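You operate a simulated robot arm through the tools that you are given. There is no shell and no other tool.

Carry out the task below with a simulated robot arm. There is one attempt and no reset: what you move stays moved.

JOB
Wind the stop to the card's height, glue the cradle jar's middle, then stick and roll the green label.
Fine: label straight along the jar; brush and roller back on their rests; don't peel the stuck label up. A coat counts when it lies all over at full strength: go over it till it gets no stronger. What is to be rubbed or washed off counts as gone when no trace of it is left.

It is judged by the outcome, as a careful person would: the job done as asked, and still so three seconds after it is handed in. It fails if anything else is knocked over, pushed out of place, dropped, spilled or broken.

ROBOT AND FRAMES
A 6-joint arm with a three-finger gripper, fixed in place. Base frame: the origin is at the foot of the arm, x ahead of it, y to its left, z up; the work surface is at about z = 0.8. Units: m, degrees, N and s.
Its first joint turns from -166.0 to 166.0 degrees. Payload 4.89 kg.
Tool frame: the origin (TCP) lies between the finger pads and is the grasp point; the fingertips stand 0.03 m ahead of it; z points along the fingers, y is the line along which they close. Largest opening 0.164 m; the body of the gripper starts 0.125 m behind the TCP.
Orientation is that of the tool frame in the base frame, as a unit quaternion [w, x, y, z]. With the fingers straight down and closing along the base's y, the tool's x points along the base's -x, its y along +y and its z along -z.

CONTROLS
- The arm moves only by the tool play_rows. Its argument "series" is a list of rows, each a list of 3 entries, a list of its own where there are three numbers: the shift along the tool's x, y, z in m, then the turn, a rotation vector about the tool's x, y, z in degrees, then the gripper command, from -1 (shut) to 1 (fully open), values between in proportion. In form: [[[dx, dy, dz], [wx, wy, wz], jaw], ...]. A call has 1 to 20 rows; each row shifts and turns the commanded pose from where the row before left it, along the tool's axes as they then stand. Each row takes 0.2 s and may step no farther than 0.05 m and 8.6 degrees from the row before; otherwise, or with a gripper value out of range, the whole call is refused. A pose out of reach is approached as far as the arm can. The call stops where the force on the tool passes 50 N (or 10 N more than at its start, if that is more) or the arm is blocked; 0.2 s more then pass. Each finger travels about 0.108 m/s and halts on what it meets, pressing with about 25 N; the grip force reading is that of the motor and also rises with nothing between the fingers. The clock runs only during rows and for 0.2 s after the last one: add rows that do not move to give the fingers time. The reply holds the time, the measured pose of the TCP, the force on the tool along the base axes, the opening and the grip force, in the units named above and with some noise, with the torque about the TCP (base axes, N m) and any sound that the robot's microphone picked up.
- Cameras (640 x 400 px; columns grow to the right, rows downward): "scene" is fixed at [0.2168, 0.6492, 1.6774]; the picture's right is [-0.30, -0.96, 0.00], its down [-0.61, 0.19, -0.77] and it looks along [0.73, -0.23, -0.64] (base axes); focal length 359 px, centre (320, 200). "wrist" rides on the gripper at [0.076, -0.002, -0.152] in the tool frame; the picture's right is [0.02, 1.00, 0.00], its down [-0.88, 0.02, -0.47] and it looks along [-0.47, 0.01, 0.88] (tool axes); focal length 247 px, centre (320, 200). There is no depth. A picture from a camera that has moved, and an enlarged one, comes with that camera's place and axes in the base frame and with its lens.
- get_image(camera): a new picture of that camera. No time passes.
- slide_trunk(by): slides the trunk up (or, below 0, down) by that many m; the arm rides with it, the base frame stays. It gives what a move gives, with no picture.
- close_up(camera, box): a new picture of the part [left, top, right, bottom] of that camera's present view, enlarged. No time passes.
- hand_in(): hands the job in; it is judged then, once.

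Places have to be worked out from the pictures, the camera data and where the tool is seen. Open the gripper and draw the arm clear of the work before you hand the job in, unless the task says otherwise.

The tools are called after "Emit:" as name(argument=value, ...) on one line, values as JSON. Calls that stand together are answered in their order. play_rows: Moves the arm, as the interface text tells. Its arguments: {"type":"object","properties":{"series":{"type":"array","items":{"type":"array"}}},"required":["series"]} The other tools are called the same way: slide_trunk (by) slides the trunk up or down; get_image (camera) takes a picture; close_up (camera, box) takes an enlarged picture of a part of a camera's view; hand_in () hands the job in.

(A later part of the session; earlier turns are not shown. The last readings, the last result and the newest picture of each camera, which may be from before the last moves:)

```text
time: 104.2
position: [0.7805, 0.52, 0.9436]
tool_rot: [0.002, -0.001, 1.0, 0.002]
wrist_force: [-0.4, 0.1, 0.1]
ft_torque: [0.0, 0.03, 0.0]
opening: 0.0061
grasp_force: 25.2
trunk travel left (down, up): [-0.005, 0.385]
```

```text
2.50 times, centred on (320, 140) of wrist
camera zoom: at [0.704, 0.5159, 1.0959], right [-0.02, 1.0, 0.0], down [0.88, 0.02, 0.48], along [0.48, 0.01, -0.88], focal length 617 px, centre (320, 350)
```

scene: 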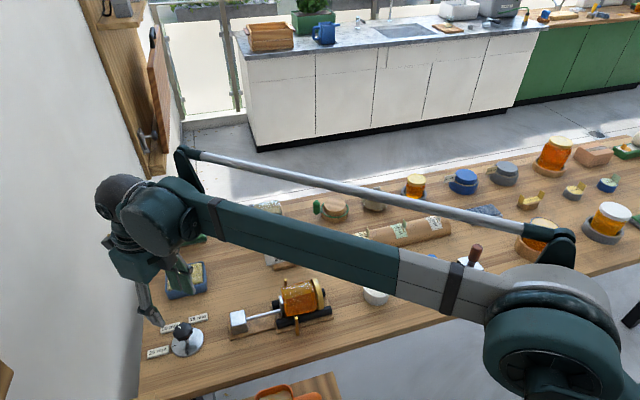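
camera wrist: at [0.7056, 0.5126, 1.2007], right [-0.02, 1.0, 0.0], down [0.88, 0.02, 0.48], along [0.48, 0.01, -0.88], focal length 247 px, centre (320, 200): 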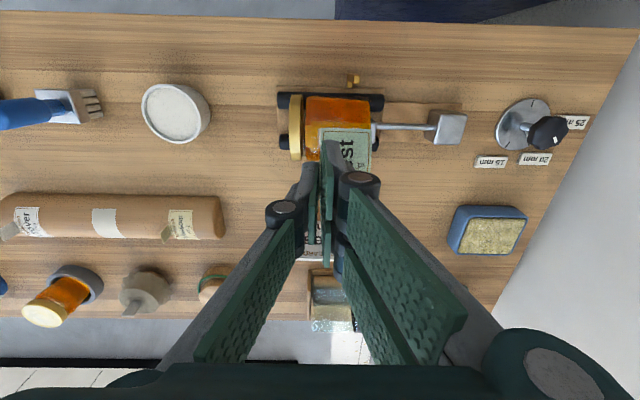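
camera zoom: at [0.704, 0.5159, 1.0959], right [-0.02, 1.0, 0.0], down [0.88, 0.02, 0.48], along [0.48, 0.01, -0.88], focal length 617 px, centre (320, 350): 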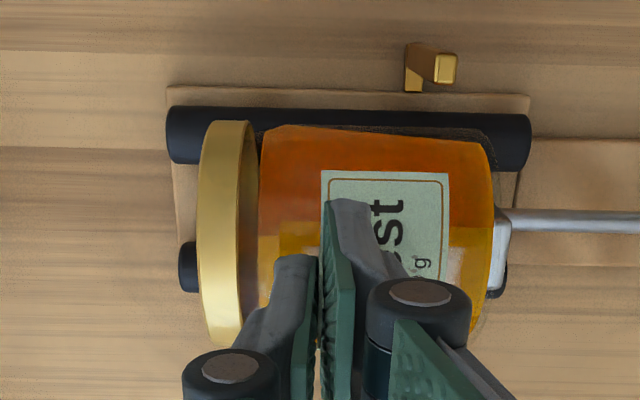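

Still slightly above. I continue in small steps.

Emit:
play_rows(series=[[[0, 0, 0.002], [0, 0, 0], -1], [[0, 0, 0], [0, 0, 0], -1]])

Emit:
play_rows(series=[[[0, 0, 0.0015], [0, 0, 0], -1], [[0, 0, 0], [0, 0, 0], -1]])

Emit:
close_up(camera="scene", box=[260, 245, 340, 320])

Emit:
close_up(camera="wrist", box=[240, 60, 400, 220])

```text
time: 104.8
position: [0.7816, 0.5176, 0.9411]
tool_rot: [0.001, -0.001, 1.0, 0.001]
wrist_force: [0.0, 0.3, -0.1]
ft_torque: [-0.04, 0.0, 0.01]
opening: 0.0059
grasp_force: 25.3
trunk travel left (down, up): [-0.005, 0.385]
```

```text
time: 105.5
position: [0.781, 0.5174, 0.9404]
tool_rot: [0.002, -0.001, 1.0, 0.001]
wrist_force: [0.2, 0.0, -0.2]
ft_torque: [0.01, -0.01, -0.02]
opening: 0.0057
grasp_force: 24.9
trunk travel left (down, up): [-0.005, 0.385]
```

```text
5.33 times, centred on (300, 282) of scene
camera zoom: at [0.2168, 0.6492, 1.6774], right [-0.3, -0.96, 0.0], down [-0.61, 0.19, -0.77], along [0.73, -0.23, -0.64], focal length 1916 px, centre (427, -240)
```

zoom: 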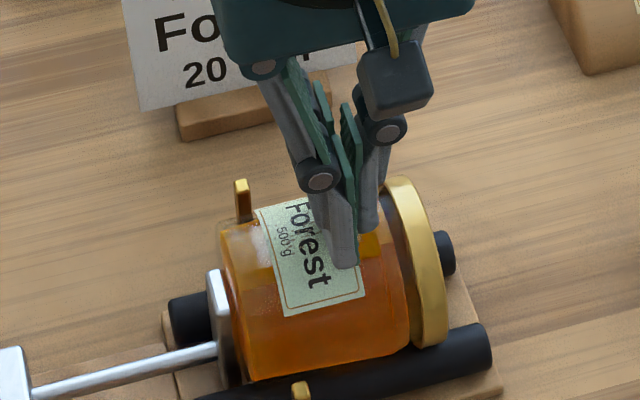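

```text
2.50 times, centred on (320, 140) of wrist
camera zoom: at [0.7039, 0.5157, 1.0924], right [-0.02, 1.0, 0.0], down [0.88, 0.02, 0.48], along [0.48, 0.01, -0.88], focal length 617 px, centre (320, 350)
```

zoom: 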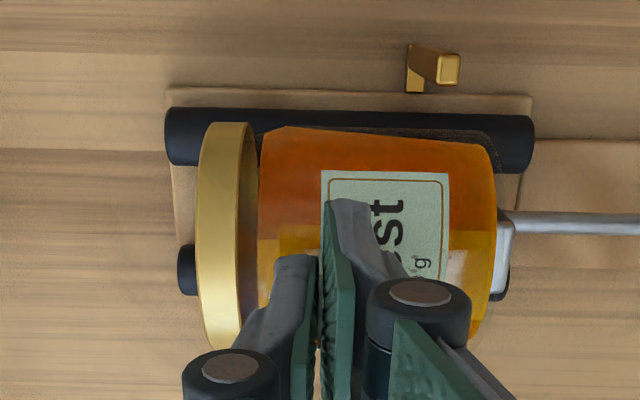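

By both cameras the label's lower edge is at y ≈ 0.554–0.558, about 20 mm from the base and at the post line. I continue down to contact.

Emit:
play_rows(series=[[[0, 0, 0.0015], [0, 0, 0], -1], [[0, 0, 0], [0, 0, 0], -1]])

Emit:
play_rows(series=[[[0, 0, 0.0015], [0, 0, 0], -1], [[0, 0, 0], [0, 0, 0], -1]])

Emit:
close_up(camera="scene", box=[260, 245, 340, 320])

Emit:
close_up(camera="wrist", box=[240, 60, 400, 220])

```text
time: 106.0
position: [0.7809, 0.5171, 0.9392]
tool_rot: [0.001, -0.002, 1.0, 0.002]
wrist_force: [-0.7, -0.1, 0.1]
ft_torque: [-0.04, -0.01, 0.0]
opening: 0.0062
grasp_force: 24.8
trunk travel left (down, up): [-0.005, 0.385]
```

```text
time: 106.7
position: [0.7808, 0.5195, 0.9391]
tool_rot: [0.001, 0.0, 1.0, 0.001]
wrist_force: [-1.3, 0.5, 0.9]
ft_torque: [0.02, -0.02, 0.0]
opening: 0.006
grasp_force: 25.3
trunk travel left (down, up): [-0.005, 0.385]
```

```text
5.33 times, centred on (300, 282) of scene
camera zoom: at [0.2168, 0.6492, 1.6774], right [-0.3, -0.96, 0.0], down [-0.61, 0.19, -0.77], along [0.73, -0.23, -0.64], focal length 1916 px, centre (427, -240)
```

zoom: 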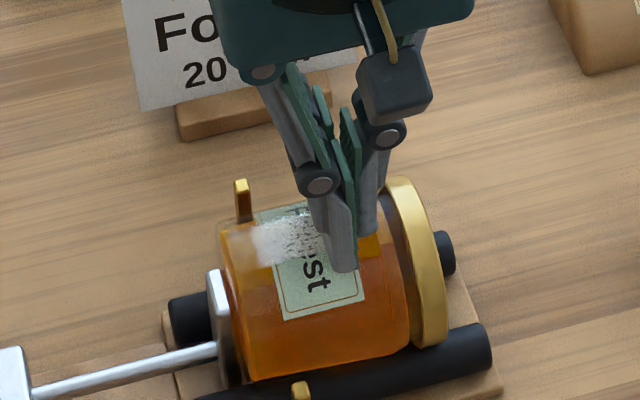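

```text
2.50 times, centred on (320, 140) of wrist
camera zoom: at [0.7039, 0.5161, 1.0895], right [-0.02, 1.0, 0.0], down [0.88, 0.02, 0.48], along [0.48, 0.01, -0.88], focal length 617 px, centre (320, 350)
```

zoom: 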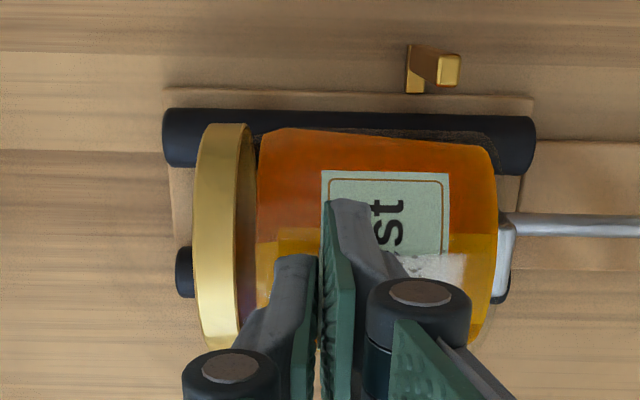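

The label now coincides with the glued surface (glue shows at its top). I open the fingers slightly to let go of the tab without lifting.

Emit:
play_rows(series=[[[0, 0, 0], [0, 0, 0], -1], [[0, 0, 0], [0, 0, 0], -0.9], [[0, 0, 0], [0, 0, 0], -0.82], [[0, 0, 0], [0, 0, 0], -0.8], [[0, 0, 0], [0, 0, 0], -0.8]])

Emit:
close_up(camera="scene", box=[260, 245, 340, 320])

Emit:
close_up(camera="wrist", box=[240, 60, 400, 220])

```text
time: 107.8
position: [0.781, 0.519, 0.9369]
tool_rot: [0.002, -0.001, 1.0, 0.002]
wrist_force: [-0.2, 0.2, 1.0]
ft_torque: [0.02, 0.01, -0.02]
opening: 0.0163
grasp_force: 0.2
trunk travel left (down, up): [-0.005, 0.385]
```

```text
5.33 times, centred on (300, 282) of scene
camera zoom: at [0.2168, 0.6492, 1.6774], right [-0.3, -0.96, 0.0], down [-0.61, 0.19, -0.77], along [0.73, -0.23, -0.64], focal length 1916 px, centre (427, -240)
```

zoom: 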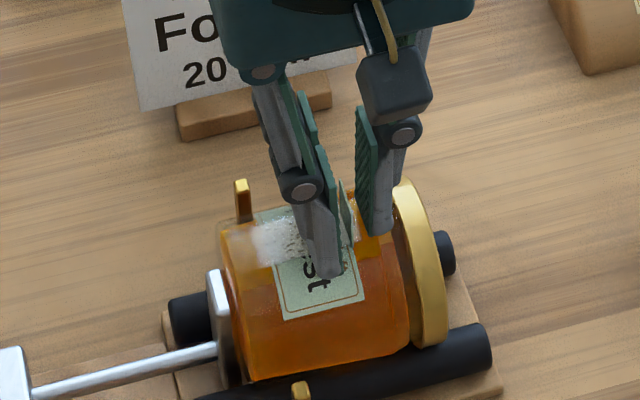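

```text
2.50 times, centred on (320, 140) of wrist
camera zoom: at [0.7039, 0.5161, 1.0895], right [-0.02, 1.0, 0.0], down [0.88, 0.02, 0.48], along [0.48, 0.01, -0.88], focal length 617 px, centre (320, 350)
```

zoom: 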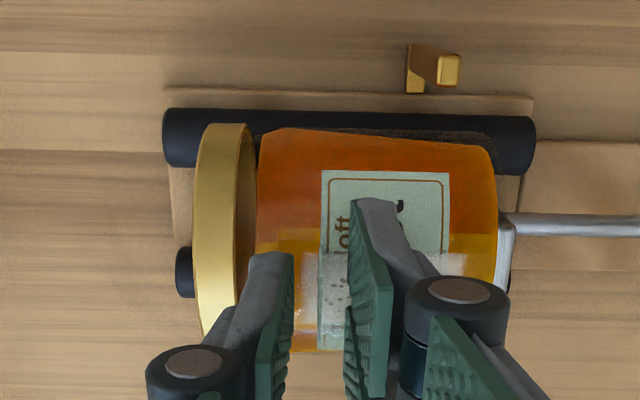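

The label stays on the jar and the tab is free between the fingers. I rise straight up.

Emit:
play_rows(series=[[[0, 0, -0.01], [0, 0, 0], -0.8], [[0, 0, -0.02], [0, 0, 0], -0.8], [[0, 0, -0.04], [0, 0, 0], -0.6], [[0, 0, -0.04], [0, 0, 0], 0], [[-0.045, 0, 0], [0, 0, 0], 0], [[-0.02, 0, 0], [0, 0, 0], 0], [[0, 0, 0], [0, 0, 0], 0]])

Emit:
close_up(camera="scene", box=[250, 240, 350, 330])

Emit:
close_up(camera="wrist", box=[260, 30, 420, 150])

```text
time: 109.5
position: [0.8451, 0.5175, 1.049]
tool_rot: [0.002, -0.001, 1.0, 0.002]
wrist_force: [-0.2, 0.2, 0.2]
ft_torque: [-0.03, -0.07, 0.08]
opening: 0.082
grasp_force: 0.0
trunk travel left (down, up): [-0.005, 0.385]
```

```text
4.44 times, centred on (300, 285) of scene
camera zoom: at [0.2168, 0.6492, 1.6774], right [-0.3, -0.96, 0.0], down [-0.61, 0.19, -0.77], along [0.73, -0.23, -0.64], focal length 1597 px, centre (409, -178)
```

zoom: 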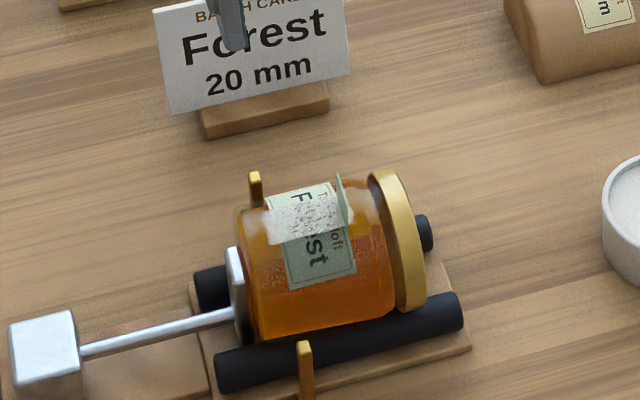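

```text
3.33 times, centred on (340, 90) of wrist
camera zoom: at [0.7684, 0.5146, 1.2013], right [-0.02, 1.0, 0.0], down [0.88, 0.02, 0.48], along [0.48, 0.01, -0.88], focal length 823 px, centre (253, 567)
```

zoom: 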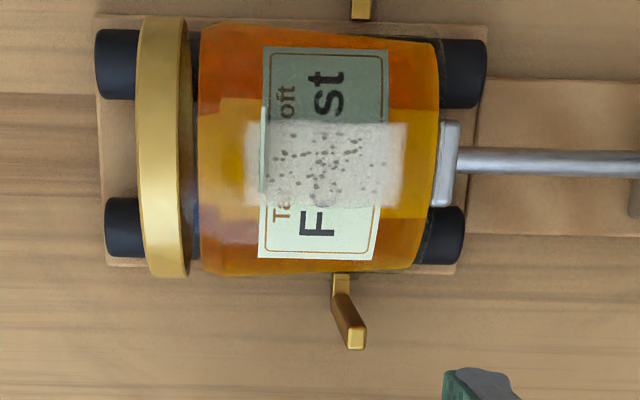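

The label lies straight and centred on the glue. Next, the roller: I move over to it (≈ (0.755, 0.013)) for a closer look.

Emit:
play_rows(series=[[[0.01, -0.042, 0], [0, 0, 0], 0], [[0.01, -0.042, 0], [0, 0, 0], 0], [[0.01, -0.042, 0], [0, 0, 0], 0], [[0.01, -0.042, 0], [0, 0, 0], 0], [[0.01, -0.042, 0], [0, 0, 0], 0], [[0.01, -0.042, 0], [0, 0, 0], 0], [[0.01, -0.042, 0], [0, 0, 0], 0], [[0.01, -0.042, 0], [0, 0, 0], 0], [[0.01, -0.042, 0], [0, 0, 0], 0], [[0.01, -0.042, 0], [0, 0, 0], 0], [[0.01, -0.042, 0], [0, 0, 0], 0], [[0.01, -0.042, 0], [0, 0, 0], 0], [[0, 0, 0], [0, 0, 0], 0]])

Emit:
get_image(camera="wrist")

Emit:
close_up(camera="wrist", box=[270, 90, 370, 190])

Emit:
close_up(camera="scene", box=[440, 230, 510, 290])

```text
time: 112.2
position: [0.7275, 0.0144, 1.0444]
tool_rot: [0.002, -0.001, 1.0, 0.001]
wrist_force: [-0.7, 1.0, 0.3]
ft_torque: [-0.16, -0.02, 0.0]
opening: 0.082
grasp_force: 0.0
trunk travel left (down, up): [-0.005, 0.385]
```

```text
taken
camera wrist: at [0.6504, 0.0123, 1.1968], right [-0.02, 1.0, 0.0], down [0.88, 0.02, 0.48], along [0.48, 0.01, -0.88], focal length 247 px, centre (320, 200)
```

wrist: 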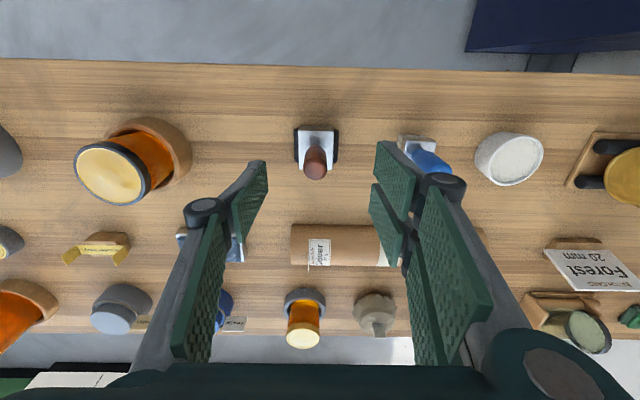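

```text
4.00 times, centred on (320, 140) of wrist
camera zoom: at [0.6504, 0.0123, 1.1968], right [-0.02, 1.0, 0.0], down [0.88, 0.02, 0.48], along [0.48, 0.01, -0.88], focal length 988 px, centre (320, 440)
```

zoom: 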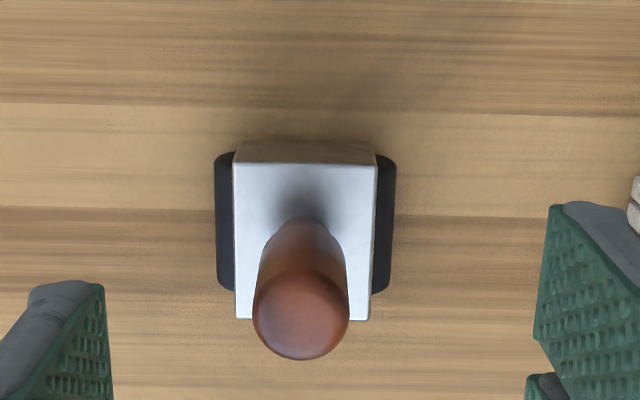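

```text
6.67 times, centred on (475, 260) of scene
camera zoom: at [0.2168, 0.6492, 1.6774], right [-0.3, -0.96, 0.0], down [-0.61, 0.19, -0.77], along [0.73, -0.23, -0.64], focal length 2395 px, centre (-713, -200)
```

zoom: 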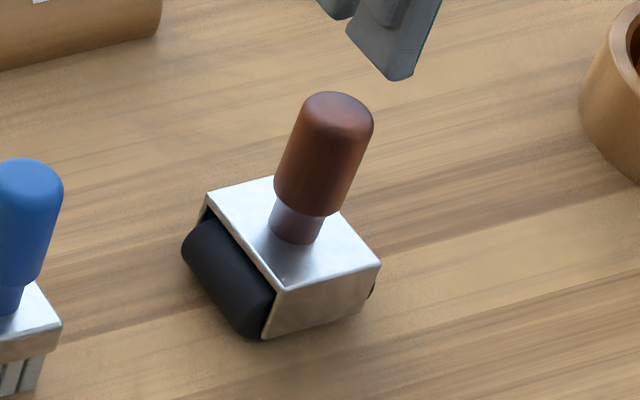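

The roller's axis runs along x; its handle stands at about (0.756, 0.009). I descend around the handle.

Emit:
play_rows(series=[[[-0.0285, -0.0055, 0.02], [0, 0, 0], 0], [[0, 0, 0.045], [0, 0, 0], 0], [[0, 0, 0.04], [0, 0, 0], 0], [[0, 0, 0.02], [0, 0, 0], 0], [[0, 0, 0.01], [0, 0, 0], 0], [[0, 0, 0], [0, 0, 0], 0]])

Emit:
close_up(camera="wrist", box=[240, 100, 400, 260])

Emit:
close_up(camera="scene", box=[430, 210, 520, 290])

```text
time: 113.7
position: [0.7559, 0.0073, 0.9103]
tool_rot: [0.002, -0.001, 1.0, 0.001]
wrist_force: [0.2, 0.5, -1.0]
ft_torque: [0.01, 0.0, 0.02]
opening: 0.0819
grasp_force: 0.1
trunk travel left (down, up): [-0.005, 0.385]
```

```text
2.50 times, centred on (320, 180) of wrist
camera zoom: at [0.6781, 0.0061, 1.0616], right [-0.02, 1.0, 0.0], down [0.88, 0.02, 0.48], along [0.48, 0.01, -0.88], focal length 617 px, centre (320, 250)
```

zoom: 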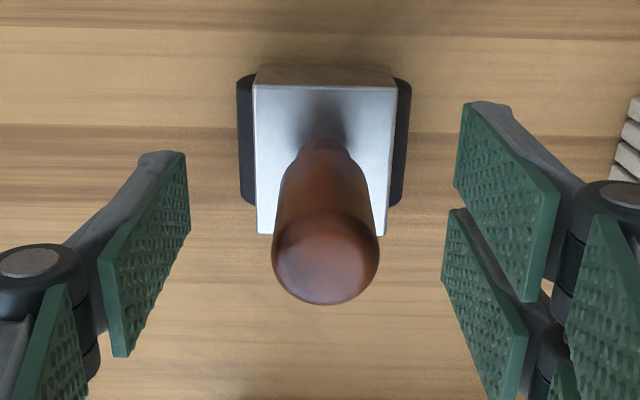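

```text
5.00 times, centred on (475, 250) of scene
camera zoom: at [0.2168, 0.6492, 1.6774], right [-0.3, -0.96, 0.0], down [-0.61, 0.19, -0.77], along [0.73, -0.23, -0.64], focal length 1797 px, centre (-455, -50)
```

zoom: 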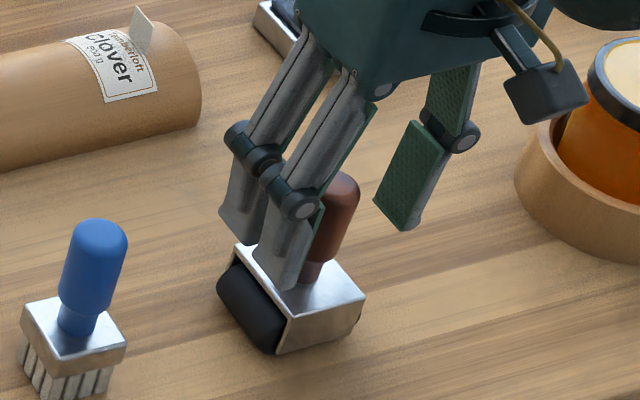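

The handle is ~1.5 mm to +y of the jaw centre; I correct and close.

Emit:
play_rows(series=[[[0, 0.0015, 0], [0, 0, 0], -0.2], [[0, 0, 0], [0, 0, 0], -0.5], [[0, 0, 0], [0, 0, 0], -0.7], [[0, 0, 0], [0, 0, 0], -1], [[0, 0, 0], [0, 0, 0], -1]])

```text
time: 114.8
position: [0.754, 0.0094, 0.9111]
tool_rot: [0.002, -0.001, 1.0, 0.001]
wrist_force: [-0.8, 0.0, 0.1]
ft_torque: [0.05, 0.05, 0.03]
opening: 0.0289
grasp_force: 25.1
trunk travel left (down, up): [-0.005, 0.385]
```

The roller is gripped (rest TCP ≈ (0.755, 0.009, 0.911)). I lift it and inspect the geometry of the roller.

Emit:
play_rows(series=[[[0, 0, -0.03], [0, 0, 0], -1], [[0, 0, -0.04], [0, 0, 0], -1], [[0, 0, -0.045], [0, 0, 0], -1], [[0, 0, -0.045], [0, 0, 0], -1], [[0, 0, 0], [0, 0, 0], -1]])

Emit:
close_up(camera="scene", box=[440, 150, 540, 240])

Emit:
get_image(camera="wrist")

```text
time: 116.0
position: [0.7542, 0.0089, 1.072]
tool_rot: [0.002, 0.0, 1.0, 0.002]
wrist_force: [0.2, 0.0, -3.0]
ft_torque: [-0.03, 0.01, 0.01]
opening: 0.0291
grasp_force: 25.3
trunk travel left (down, up): [-0.005, 0.385]
```

```text
4.44 times, centred on (490, 195) of scene
camera zoom: at [0.2168, 0.6492, 1.6774], right [-0.3, -0.96, 0.0], down [-0.61, 0.19, -0.77], along [0.73, -0.23, -0.64], focal length 1597 px, centre (-436, 222)
```

zoom: 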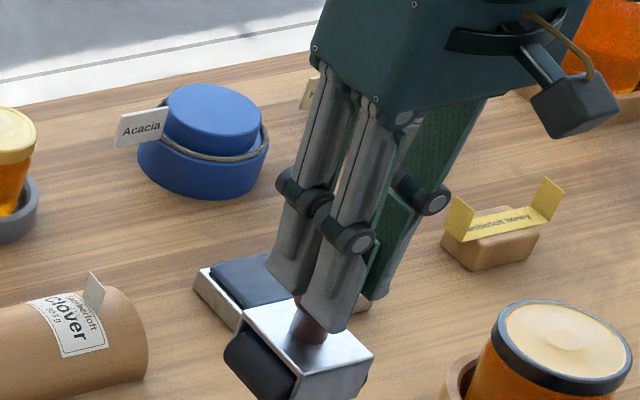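

```text
taken
camera wrist: at [0.6777, 0.0067, 1.2236], right [-0.02, 1.0, 0.0], down [0.88, 0.02, 0.48], along [0.48, 0.01, -0.88], focal length 247 px, centre (320, 200)
```

wrist: 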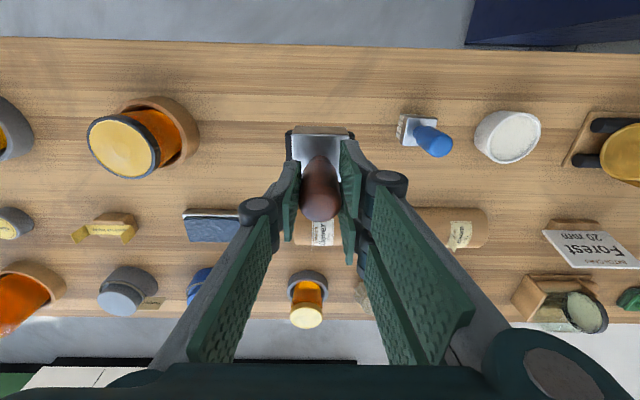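

A tighter view of the lifted roller.

Emit:
close_up(camera="scene", box=[475, 200, 545, 250])

```text
8.00 times, centred on (510, 225) of scene
camera zoom: at [0.2168, 0.6492, 1.6774], right [-0.3, -0.96, 0.0], down [-0.61, 0.19, -0.77], along [0.73, -0.23, -0.64], focal length 2874 px, centre (-1200, 0)
```

zoom: 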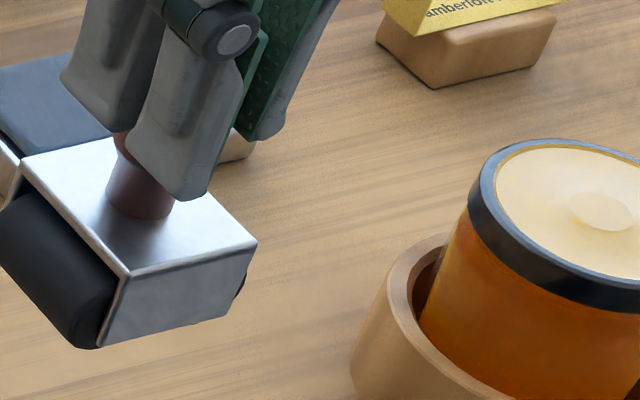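

The roller is a cylinder along x between brackets (~57 mm overall). I carry it to above the jar, then turn 90° so that its axis lies along the jar, keeping its frame clear of the tab (frame centre y ≈ 0.5535).

Emit:
play_rows(series=[[[0, 0, -0.03], [0, 0, 0], -1], [[-0.0022, 0.0454, 0], [0, 0, 0], -1], [[-0.0022, 0.0454, 0], [0, 0, 0], -1], [[-0.0022, 0.0454, 0], [0, 0, 0], -1], [[-0.0022, 0.0454, 0], [0, 0, 0], -1], [[-0.0022, 0.0454, 0], [0, 0, 0], -1], [[-0.0022, 0.0454, 0], [0, 0, 0], -1], [[-0.0022, 0.0454, 0], [0, 0, 0], -1], [[-0.0022, 0.0454, 0], [0, 0, 0], -1], [[-0.0022, 0.0454, 0], [0, 0, 0], -1], [[-0.0022, 0.0454, 0], [0, 0, 0], -1], [[-0.0022, 0.0454, 0], [0, 0, 0], -1], [[-0.0022, 0.0454, 0], [0, 0, 0], -1], [[0, 0, 0], [0, 0, 0], -1]])

Emit:
play_rows(series=[[[0, 0, 0], [0, 0, 8.2], -1], [[0, 0, 0], [0, 0, 8.2], -1], [[0, 0, 0], [0, 0, 8.2], -1], [[0, 0, 0], [0, 0, 8.2], -1], [[0, 0, 0], [0, 0, 8.2], -1], [[0, 0, 0], [0, 0, 8.2], -1], [[0, 0, 0], [0, 0, 8.2], -1], [[0, 0, 0], [0, 0, 8.2], -1], [[0, 0, 0], [0, 0, 8.2], -1], [[0, 0, 0], [0, 0, 8.2], -1], [[0, 0, 0], [0, 0, 8.0], -1], [[0, 0, 0], [0, 0, 0], -1]])

Emit:
get_image(camera="wrist")

Emit:
close_up(camera="scene", box=[230, 200, 370, 340])

```text
time: 119.0
position: [0.7812, 0.5554, 1.102]
tool_rot: [0.001, 0.0, 1.0, 0.002]
wrist_force: [0.3, -1.0, -2.2]
ft_torque: [0.03, 0.01, -0.02]
opening: 0.0291
grasp_force: 25.2
trunk travel left (down, up): [-0.005, 0.385]
```

```text
time: 121.7
position: [0.7805, 0.5536, 1.1024]
tool_rot: [0.001, 0.707, 0.707, 0.003]
wrist_force: [-1.5, 0.4, -1.4]
ft_torque: [0.0, -0.03, 0.01]
opening: 0.0293
grasp_force: 25.4
trunk travel left (down, up): [-0.005, 0.385]
```

```text
taken
camera wrist: at [0.7782, 0.6299, 1.2547], right [1.0, 0.02, 0.0], down [0.02, -0.88, 0.47], along [0.01, -0.47, -0.88], focal length 247 px, centre (320, 200)
```

wrist: 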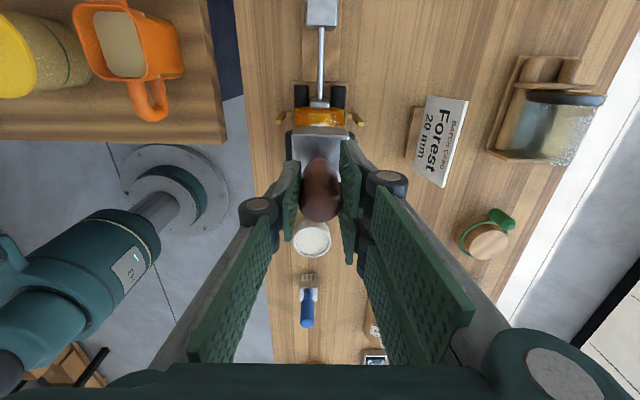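

```text
2.86 times, centred on (300, 270) of scene
camera zoom: at [0.2168, 0.6492, 1.6774], right [-0.3, -0.96, 0.0], down [-0.61, 0.19, -0.77], along [0.73, -0.23, -0.64], focal length 1027 px, centre (377, 0)
```

zoom: 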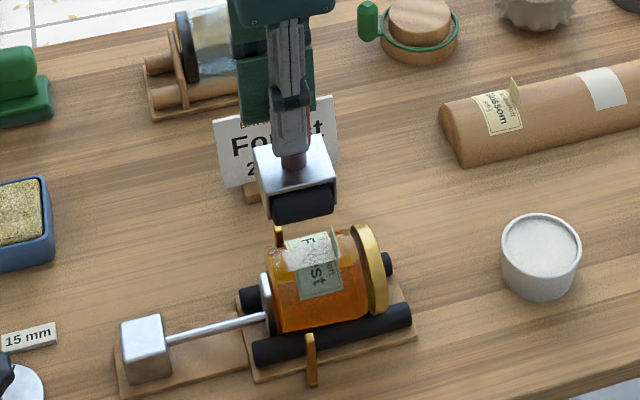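

The roller's axis now lies along the jar. I descend to ~15 mm above contact and check clearance to the tab.

Emit:
play_rows(series=[[[0, 0, 0.04], [0, 0, 0], -1], [[0, 0, 0.03], [0, 0, 0], -1], [[0, 0, 0], [0, 0, 0], -1]])

Emit:
close_up(camera="scene", box=[250, 230, 350, 330])

Emit:
close_up(camera="wrist", box=[250, 60, 390, 220])

```text
time: 122.5
position: [0.7818, 0.5533, 1.0339]
tool_rot: [0.0, 0.706, 0.708, 0.003]
wrist_force: [-0.9, -0.1, -2.2]
ft_torque: [0.03, -0.07, 0.0]
opening: 0.0292
grasp_force: 25.4
trunk travel left (down, up): [-0.005, 0.385]
```

```text
4.00 times, centred on (300, 280) of scene
camera zoom: at [0.2168, 0.6492, 1.6774], right [-0.3, -0.96, 0.0], down [-0.61, 0.19, -0.77], along [0.73, -0.23, -0.64], focal length 1437 px, centre (400, -120)
```

zoom: 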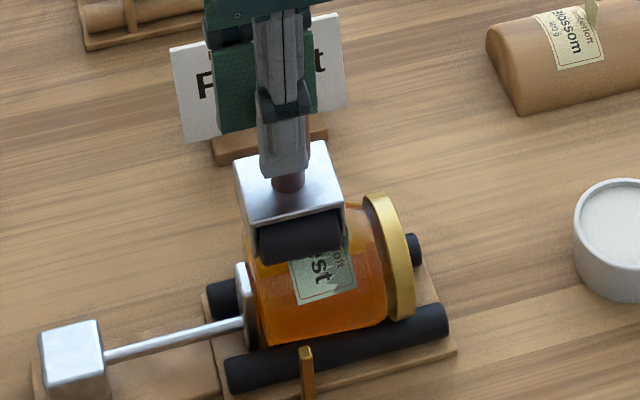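

```text
2.50 times, centred on (320, 140) of wrist
camera zoom: at [0.7788, 0.6305, 1.1861], right [1.0, 0.02, 0.0], down [0.02, -0.88, 0.47], along [0.01, -0.47, -0.88], focal length 617 px, centre (320, 350)
```

zoom: 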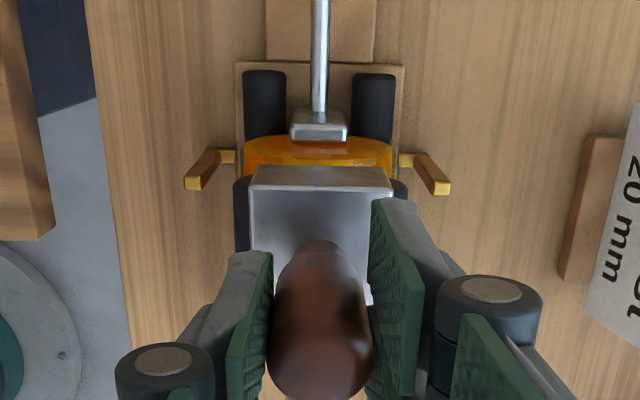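

Clear of the tab and centred over the jar in x. I lower to contact.

Emit:
play_rows(series=[[[0, 0, 0.01], [0, 0, 0], -1], [[0, 0, 0.004], [0, 0, 0], -1], [[0, 0, 0], [0, 0, 0], -1]])

Emit:
play_rows(series=[[[0, 0, 0.002], [0, 0, 0], -1], [[0, 0, 0], [0, 0, 0], -1]])

Emit:
play_rows(series=[[[0, 0, 0.002], [0, 0, 0], -1], [[0, 0, 0], [0, 0, 0], -1]])

```text
time: 123.2
position: [0.7801, 0.5547, 1.0207]
tool_rot: [0.0, 0.706, 0.708, 0.002]
wrist_force: [0.5, -0.3, 0.8]
ft_torque: [-0.06, -0.05, 0.02]
opening: 0.0291
grasp_force: 25.0
trunk travel left (down, up): [-0.005, 0.385]
```

```text
time: 123.8
position: [0.7797, 0.5544, 1.0186]
tool_rot: [0.0, 0.706, 0.708, 0.003]
wrist_force: [-0.9, 1.3, 18.0]
ft_torque: [-0.19, -0.06, -0.01]
opening: 0.0291
grasp_force: 24.9
trunk travel left (down, up): [-0.005, 0.385]
```

```text
time: 124.5
position: [0.7784, 0.5545, 1.017]
tool_rot: [0.001, 0.706, 0.708, 0.004]
wrist_force: [-3.2, 2.1, 35.0]
ft_torque: [-0.25, 0.06, -0.05]
opening: 0.0292
grasp_force: 24.3
trunk travel left (down, up): [-0.005, 0.385]
```

Contact at TCP z ≈ 1.019; I back off to moderate pressure and roll towards the near (–x) side following the arc, watching the force.

Emit:
play_rows(series=[[[0, 0, -0.0015], [0, 0, 0], -1], [[0, -0.00606, 0.00026], [0, 0, 0], -1], [[0, -0.00601, 0.0008], [0, 0, 0], -1], [[0, -0.00592, 0.00131], [0, 0, 0], -1], [[0, -0.00578, 0.00182], [0, 0, 0], -1]])

Emit:
close_up(camera="scene", box=[250, 230, 350, 330])

```text
time: 125.7
position: [0.7563, 0.5545, 1.0129]
tool_rot: [0.001, 0.706, 0.708, 0.003]
wrist_force: [7.4, -0.6, 32.8]
ft_torque: [-0.25, -1.3, 0.14]
opening: 0.0344
grasp_force: 25.1
trunk travel left (down, up): [-0.005, 0.385]
```

```text
4.00 times, centred on (300, 280) of scene
camera zoom: at [0.2168, 0.6492, 1.6774], right [-0.3, -0.96, 0.0], down [-0.61, 0.19, -0.77], along [0.73, -0.23, -0.64], focal length 1437 px, centre (400, -120)
```

zoom: 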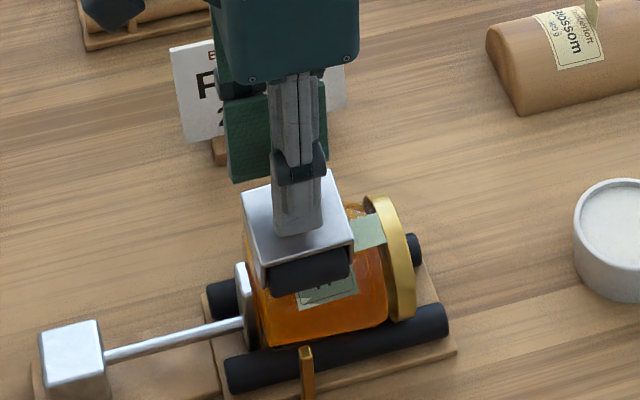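

The grip opening rose to 0.034 and there's a torque: the roller may be pivoting in the grip, or the jar may be turning. I check with the wrist camera before going on.

Emit:
close_up(camera="wrist", box=[230, 40, 410, 240])

Emit:
close_up(camera="scene", box=[280, 260, 340, 320])

```text
2.00 times, centred on (320, 140) of wrist
camera zoom: at [0.754, 0.6298, 1.1653], right [1.0, 0.02, 0.0], down [0.02, -0.88, 0.47], along [0.01, -0.47, -0.88], focal length 494 px, centre (320, 320)
```

zoom: 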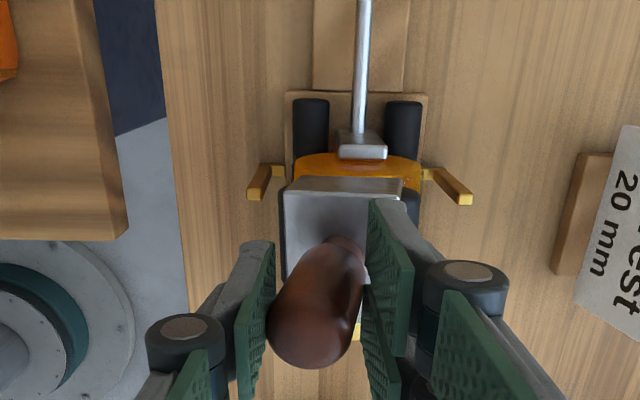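

```text
6.67 times, centred on (310, 290) of scene
camera zoom: at [0.2168, 0.6492, 1.6774], right [-0.3, -0.96, 0.0], down [-0.61, 0.19, -0.77], along [0.73, -0.23, -0.64], focal length 2395 px, centre (387, -400)
```

zoom: 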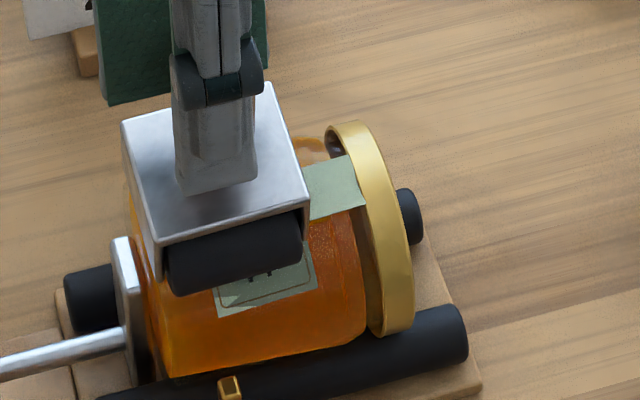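

The tab has been folded down flat towards the lid by the rolling, and the label stays straight. The handle has tilted a little in the jaws, so I ease the pressure and roll back to the top.

Emit:
play_rows(series=[[[0, 0, -0.001], [0, 0, 0], -1], [[0, 0.00578, -0.00182], [0, 0, 0], -1], [[0, 0.00592, -0.00131], [0, 0, 0], -1], [[0, 0.00601, -0.0008], [0, 0, 0], -1], [[0, 0.00606, -0.00026], [0, 0, 0], -1], [[0, 0, 0], [0, 0, 0], -1]])

Emit:
close_up(camera="wrist", box=[230, 40, 410, 240])

Emit:
close_up(camera="scene", box=[260, 240, 340, 320])

```text
time: 127.0
position: [0.7803, 0.553, 1.0173]
tool_rot: [0.0, 0.706, 0.708, 0.002]
wrist_force: [-1.4, -0.2, -2.4]
ft_torque: [-0.01, -0.01, 0.01]
opening: 0.0295
grasp_force: 24.4
trunk travel left (down, up): [-0.005, 0.385]
```

```text
2.00 times, centred on (320, 140) of wrist
camera zoom: at [0.7775, 0.6306, 1.1697], right [1.0, 0.02, 0.0], down [0.02, -0.88, 0.47], along [0.01, -0.47, -0.88], focal length 494 px, centre (320, 320)
```

zoom: 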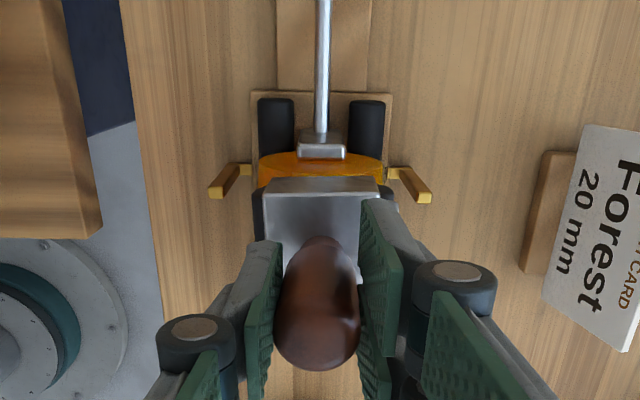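

```text
5.00 times, centred on (300, 280) of scene
camera zoom: at [0.2168, 0.6492, 1.6774], right [-0.3, -0.96, 0.0], down [-0.61, 0.19, -0.77], along [0.73, -0.23, -0.64], focal length 1797 px, centre (420, -200)
```

zoom: 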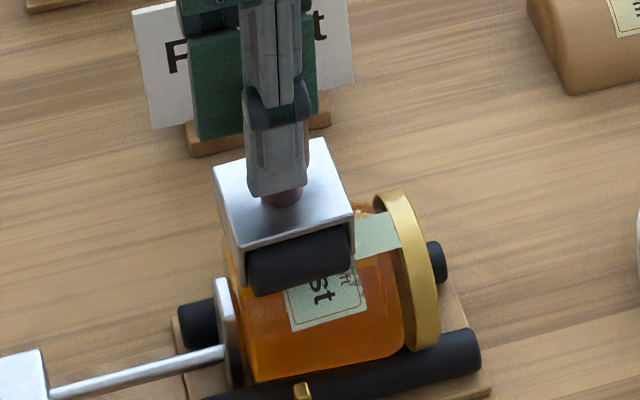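

Contact is just released and the handle is upright again. I lift and move aside to look at the label before finishing the rolling.

Emit:
play_rows(series=[[[0, 0, -0.04], [0, 0, 0], -1], [[-0.03, 0, -0.02], [0, 0, 0], -1], [[-0.045, 0, 0], [0, 0, 0], -1], [[0, 0, 0], [0, 0, 0], -1]])

Emit:
close_up(camera="wrist", box=[250, 0, 400, 150])

Emit:
close_up(camera="scene", box=[260, 250, 340, 320])

```text
time: 128.1
position: [0.7783, 0.48, 1.0759]
tool_rot: [0.0, 0.706, 0.708, 0.002]
wrist_force: [0.0, 0.4, -1.4]
ft_torque: [-0.14, -0.04, 0.05]
opening: 0.0293
grasp_force: 24.6
trunk travel left (down, up): [-0.005, 0.385]
```

```text
2.67 times, centred on (325, 75) of wrist
camera zoom: at [0.7764, 0.5559, 1.2282], right [1.0, 0.02, 0.0], down [0.02, -0.88, 0.47], along [0.01, -0.47, -0.88], focal length 659 px, centre (307, 533)
```

zoom: 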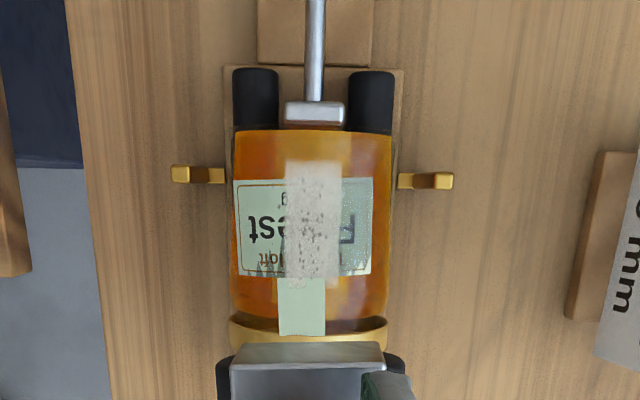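

```text
5.71 times, centred on (300, 285) of scene
camera zoom: at [0.2168, 0.6492, 1.6774], right [-0.3, -0.96, 0.0], down [-0.61, 0.19, -0.77], along [0.73, -0.23, -0.64], focal length 2053 px, centre (434, -286)
```

zoom: 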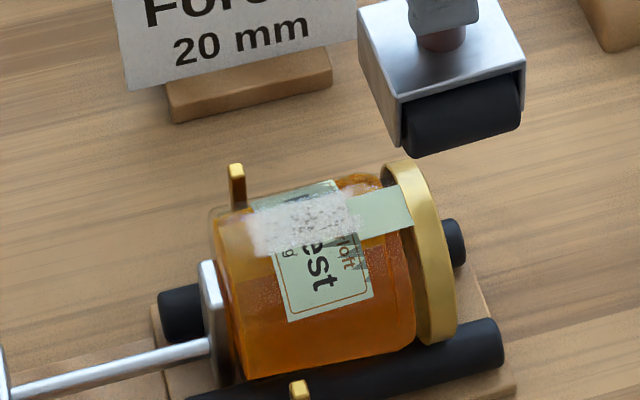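

The label is straight, its lower edge level with the posts, and the tab is folded flat. I'll now roll the whole label properly: roller centred at y ≈ 0.540, over both sides.

Emit:
play_rows(series=[[[0.03, 0.001, 0], [0, 0, 0], -1], [[0.03, 0.001, 0], [0, 0, 0], -1], [[0, 0, 0.04], [0, 0, 0], -1], [[0, 0, 0.014], [0, 0, 0], -1], [[0, 0, 0.002], [0, 0, 0], -1], [[0, 0, 0], [0, 0, 0], -1]])

Emit:
play_rows(series=[[[0, 0, 0.0015], [0, 0, 0], -1], [[0, 0, 0], [0, 0, 0], -1]])

```text
time: 129.4
position: [0.7816, 0.5386, 1.0209]
tool_rot: [-0.001, 0.706, 0.708, 0.002]
wrist_force: [0.7, 0.8, -1.9]
ft_torque: [0.02, 0.04, 0.04]
opening: 0.0291
grasp_force: 24.9
trunk travel left (down, up): [-0.005, 0.385]
```

```text
time: 130.1
position: [0.7826, 0.5394, 1.0187]
tool_rot: [0.0, 0.707, 0.707, 0.002]
wrist_force: [0.2, 0.4, -2.0]
ft_torque: [0.0, 0.03, -0.01]
opening: 0.0292
grasp_force: 24.7
trunk travel left (down, up): [-0.005, 0.385]
```

A little lower to make contact.

Emit:
play_rows(series=[[[0, 0, 0.0015], [0, 0, 0], -1], [[0, 0, 0], [0, 0, 0], -1]])

Emit:
play_rows(series=[[[0, 0, 0.001], [0, 0, 0], -1], [[0, 0, 0], [0, 0, 0], -1]])

```text
time: 130.7
position: [0.783, 0.5395, 1.0179]
tool_rot: [0.001, 0.707, 0.708, 0.002]
wrist_force: [0.4, -0.8, -2.2]
ft_torque: [-0.02, 0.0, 0.01]
opening: 0.029
grasp_force: 25.0
trunk travel left (down, up): [-0.005, 0.385]
```

```text
time: 131.2
position: [0.7822, 0.5394, 1.0169]
tool_rot: [0.0, 0.706, 0.708, 0.002]
wrist_force: [0.1, -0.5, -1.7]
ft_torque: [-0.01, 0.02, 0.02]
opening: 0.0289
grasp_force: 24.6
trunk travel left (down, up): [-0.005, 0.385]
```

Still free; next millimetre steps.

Emit:
play_rows(series=[[[0, 0, 0.0015], [0, 0, 0], -1], [[0, 0, 0], [0, 0, 0], -1]])

Emit:
play_rows(series=[[[0, 0, 0.001], [0, 0, 0], -1], [[0, 0, 0], [0, 0, 0], -1]])

```text
time: 131.8
position: [0.7817, 0.5392, 1.0159]
tool_rot: [0.0, 0.707, 0.708, 0.003]
wrist_force: [0.8, -0.2, -1.7]
ft_torque: [0.02, 0.0, -0.01]
opening: 0.0292
grasp_force: 25.0
trunk travel left (down, up): [-0.005, 0.385]
```

```text
time: 132.4
position: [0.782, 0.5405, 1.0141]
tool_rot: [0.0, 0.707, 0.708, 0.003]
wrist_force: [0.0, -0.2, 1.8]
ft_torque: [0.04, -0.06, 0.02]
opening: 0.0293
grasp_force: 24.8
trunk travel left (down, up): [-0.005, 0.385]
```

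Contact again. I press about 1 mm more and roll to the far side and back.

Emit:
play_rows(series=[[[0, 0, 0.001], [0, 0, 0], -1], [[0, 0.00606, 0.00026], [0, 0, 0], -1], [[0, 0.00601, 0.0008], [0, 0, 0], -1], [[0, 0.00592, 0.00131], [0, 0, 0], -1], [[0, 0.00578, 0.00182], [0, 0, 0], -1]])

Emit:
close_up(camera="scene", box=[260, 250, 340, 320])

```text
time: 133.7
position: [0.8045, 0.539, 1.0116]
tool_rot: [0.001, 0.706, 0.708, 0.003]
wrist_force: [-7.6, -1.0, 34.0]
ft_torque: [0.22, 1.18, -0.08]
opening: 0.0306
grasp_force: 25.3
trunk travel left (down, up): [-0.005, 0.385]
```

```text
5.71 times, centred on (300, 285) of scene
camera zoom: at [0.2168, 0.6492, 1.6774], right [-0.3, -0.96, 0.0], down [-0.61, 0.19, -0.77], along [0.73, -0.23, -0.64], focal length 2053 px, centre (434, -286)
```

zoom: 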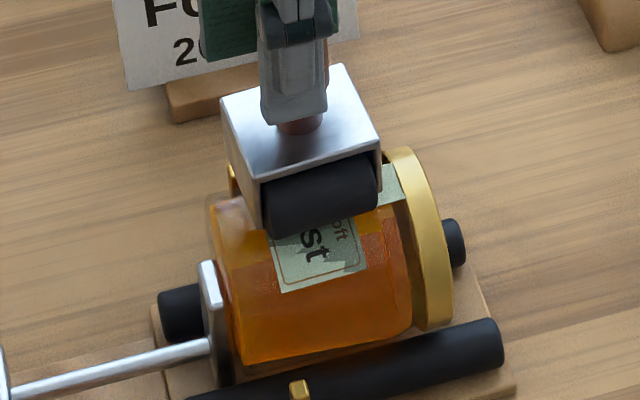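

The force grew on the way out, so the drop was too much. I return to the top along the same path, lighten up, and roll flat ±20 mm.

Emit:
play_rows(series=[[[0, 0, -0.0025], [0, 0, 0], -1], [[0, -0.00578, -0.0005], [0, 0, 0], -1], [[0, -0.00592, -0.0005], [0, 0, 0], -1], [[0, -0.00601, -0.0002], [0, 0, 0], -1], [[0, -0.00606, 0], [0, 0, 0], -1]])

Emit:
play_rows(series=[[[0, 0, 0.001], [0, 0, 0], -1], [[0, 0, 0.0], [0, 0, 0], -1]])

```text
time: 134.8
position: [0.7832, 0.5401, 1.0133]
tool_rot: [-0.001, 0.706, 0.708, 0.003]
wrist_force: [0.5, -0.1, -1.9]
ft_torque: [-0.01, 0.01, 0.05]
opening: 0.0291
grasp_force: 25.1
trunk travel left (down, up): [-0.005, 0.385]
```

```text
time: 135.4
position: [0.7826, 0.539, 1.0131]
tool_rot: [-0.001, 0.706, 0.708, 0.003]
wrist_force: [-0.7, 0.8, -2.8]
ft_torque: [-0.06, 0.0, -0.01]
opening: 0.0291
grasp_force: 25.4
trunk travel left (down, up): [-0.005, 0.385]
```

Lowering again to light contact.

Emit:
play_rows(series=[[[0, 0, 0.0015], [0, 0, 0], -1], [[0, 0, 0.0], [0, 0, 0], -1]])

Emit:
play_rows(series=[[[0, 0, 0.001], [0, 0, 0], -1], [[0, 0, 0.0], [0, 0, 0], -1]])

```text
time: 136.1
position: [0.7818, 0.5394, 1.0107]
tool_rot: [0.001, 0.707, 0.707, 0.003]
wrist_force: [0.4, 0.0, -1.7]
ft_torque: [0.03, 0.05, 0.04]
opening: 0.0292
grasp_force: 24.4
trunk travel left (down, up): [-0.005, 0.385]
```

```text
time: 136.7
position: [0.7822, 0.5388, 1.0102]
tool_rot: [0.0, 0.706, 0.708, 0.003]
wrist_force: [-0.3, 0.1, 1.1]
ft_torque: [0.03, 0.02, 0.01]
opening: 0.029
grasp_force: 25.1
trunk travel left (down, up): [-0.005, 0.385]
```

Light contact at z 1.010. I press 1 mm and roll flat across both sides.

Emit:
play_rows(series=[[[0, 0, 0.001], [0, 0, 0], -1], [[0, 0.006, 0], [0, 0, 0], -1], [[0, 0.006, 0], [0, 0, 0], -1], [[0, 0.006, 0], [0, 0, 0], -1], [[0, 0.006, 0], [0, 0, 0], -1]])

Emit:
play_rows(series=[[[0, -0.006, 0], [0, 0, 0], -1], [[0, -0.006, 0], [0, 0, 0], -1], [[0, -0.006, 0], [0, 0, 0], -1], [[0, -0.006, 0], [0, 0, 0], -1], [[0, 0, 0], [0, 0, 0], -1]])

```text
time: 137.8
position: [0.8056, 0.5381, 1.0107]
tool_rot: [0.001, 0.706, 0.708, 0.003]
wrist_force: [-6.5, 2.6, 32.5]
ft_torque: [0.02, 1.27, -0.07]
opening: 0.0314
grasp_force: 24.9
trunk travel left (down, up): [-0.005, 0.385]
```

```text
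time: 139.1
position: [0.7832, 0.5389, 1.0079]
tool_rot: [-0.001, 0.706, 0.708, 0.002]
wrist_force: [0.2, -0.2, -1.1]
ft_torque: [-0.04, -0.04, 0.01]
opening: 0.0292
grasp_force: 25.2
trunk travel left (down, up): [-0.005, 0.385]
```

Off-centre pressing loads the edge, so instead I'll swing the roller around the jar's axis (like I did with the brush) to keep contact central. First regain light contact.

Emit:
play_rows(series=[[[0, -0.001, 0.001], [0, 0, 0], -1], [[0, 0, 0.0], [0, 0, 0], -1]])

Emit:
play_rows(series=[[[0, 0, 0.001], [0, 0, 0], -1], [[0, 0, 0.0], [0, 0, 0], -1]])

```text
time: 139.7
position: [0.7821, 0.5393, 1.0076]
tool_rot: [0.0, 0.706, 0.708, 0.003]
wrist_force: [1.2, -0.7, 2.3]
ft_torque: [-0.05, -0.11, 0.02]
opening: 0.0287
grasp_force: 24.9
trunk travel left (down, up): [-0.005, 0.385]
```

```text
time: 140.2
position: [0.7818, 0.539, 1.0065]
tool_rot: [0.001, 0.706, 0.708, 0.003]
wrist_force: [0.2, -0.1, 16.1]
ft_torque: [-0.06, -0.11, 0.03]
opening: 0.0291
grasp_force: 25.4
trunk travel left (down, up): [-0.005, 0.385]
```

Contact at 16 N. I swing the roller towards the far side in 5° steps about the jar axis.

Emit:
play_rows(series=[[[0, 0.01233, 0.0002], [5, 0, 0], -1], [[0, 0.01233, 0.00054], [5, 0, 0], -1], [[0, 0, 0], [0, 0, 0], -1]])

Emit:
close_up(camera="scene", box=[260, 240, 340, 320])

```text
time: 141.1
position: [0.8049, 0.5399, 1.0073]
tool_rot: [-0.061, 0.703, 0.706, -0.059]
wrist_force: [-6.3, -2.3, 22.9]
ft_torque: [-0.39, 0.87, 0.02]
opening: 0.029
grasp_force: 25.2
trunk travel left (down, up): [-0.005, 0.385]
```

```text
5.00 times, centred on (300, 280) of scene
camera zoom: at [0.2168, 0.6492, 1.6774], right [-0.3, -0.96, 0.0], down [-0.61, 0.19, -0.77], along [0.73, -0.23, -0.64], focal length 1797 px, centre (420, -200)
```

zoom: 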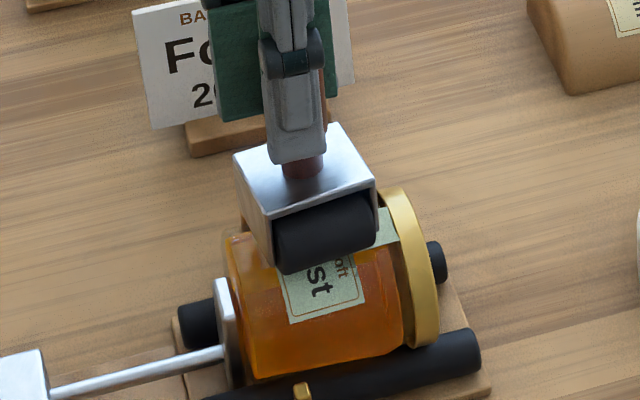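

Force 23 N is acceptable. I continue the swing to about 30° with slightly less pressure, then check.

Emit:
play_rows(series=[[[0, 0.01233, 0.0], [5, 0, 0], -1], [[0, 0.01233, 0.0003], [5, 0, 0], -1], [[0, 0.01233, 0.0005], [5, 0, 0], -1], [[0, 0, 0], [0, 0, 0], -1]])

Emit:
close_up(camera="scene", box=[260, 240, 340, 320])

Emit:
close_up(camera="wrist", box=[230, 40, 410, 240])

```text
time: 142.1
position: [0.8422, 0.5404, 0.9941]
tool_rot: [-0.152, 0.69, 0.691, -0.151]
wrist_force: [0.9, 0.2, -2.1]
ft_torque: [-0.04, -0.06, 0.02]
opening: 0.0285
grasp_force: 25.0
trunk travel left (down, up): [-0.005, 0.385]
```

```text
5.00 times, centred on (300, 280) of scene
camera zoom: at [0.2168, 0.6492, 1.6774], right [-0.3, -0.96, 0.0], down [-0.61, 0.19, -0.77], along [0.73, -0.23, -0.64], focal length 1797 px, centre (420, -200)
```

zoom: 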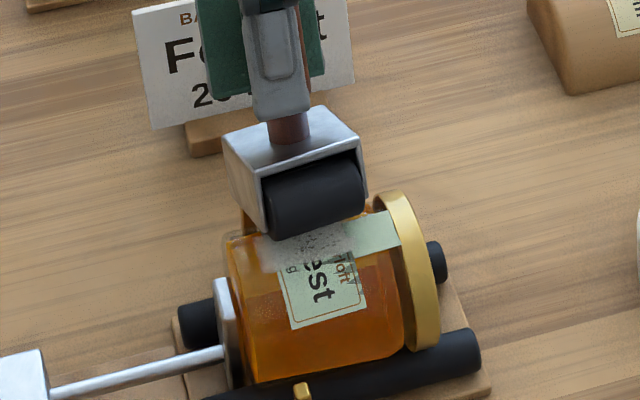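

```text
2.00 times, centred on (320, 140) of wrist
camera zoom: at [0.9051, 0.6155, 1.1317], right [0.91, 0.02, -0.42], down [0.22, -0.88, 0.42], along [-0.36, -0.47, -0.81], focal length 494 px, centre (320, 320)
```

zoom: 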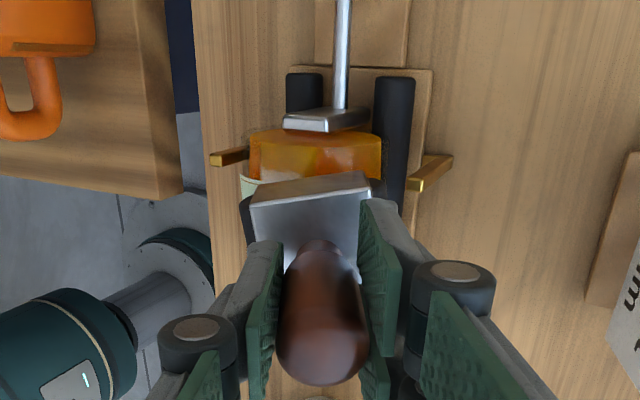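

At 25° contact was lost slightly; I press in along the radius until it touches again.

Emit:
play_rows(series=[[[0, 0, 0.0015], [0, 0, 0], -1], [[0, 0, 0], [0, 0, 0], -1]])

Emit:
play_rows(series=[[[0, 0, 0.0015], [0, 0, 0], -1], [[0, 0, 0], [0, 0, 0], -1]])

```text
time: 142.7
position: [0.8409, 0.5386, 0.9923]
tool_rot: [-0.153, 0.69, 0.692, -0.151]
wrist_force: [-0.4, -0.7, -1.7]
ft_torque: [0.0, -0.06, 0.0]
opening: 0.0285
grasp_force: 24.9
trunk travel left (down, up): [-0.005, 0.385]
```

```text
time: 143.2
position: [0.8397, 0.5391, 0.9915]
tool_rot: [-0.152, 0.69, 0.692, -0.15]
wrist_force: [1.5, 0.3, -1.3]
ft_torque: [-0.01, -0.03, 0.03]
opening: 0.0282
grasp_force: 24.9
trunk travel left (down, up): [-0.005, 0.385]
```

Not yet; continue inwards.

Emit:
play_rows(series=[[[0, 0, 0.0015], [0, 0, 0], -1], [[0, 0, 0], [0, 0, 0], -1]])

Emit:
play_rows(series=[[[0, 0, 0.0015], [0, 0, 0], -1], [[0, 0, 0], [0, 0, 0], -1]])

```text
time: 143.8
position: [0.839, 0.5393, 0.9912]
tool_rot: [-0.153, 0.689, 0.692, -0.151]
wrist_force: [3.2, -1.0, 4.5]
ft_torque: [-0.09, -0.04, 0.07]
opening: 0.0282
grasp_force: 25.1
trunk travel left (down, up): [-0.005, 0.385]
```

```text
time: 144.4
position: [0.8395, 0.5387, 0.9897]
tool_rot: [-0.153, 0.69, 0.692, -0.151]
wrist_force: [12.9, 0.2, 21.7]
ft_torque: [-0.14, -0.07, 0.01]
opening: 0.0281
grasp_force: 24.8
trunk travel left (down, up): [-0.005, 0.385]
```

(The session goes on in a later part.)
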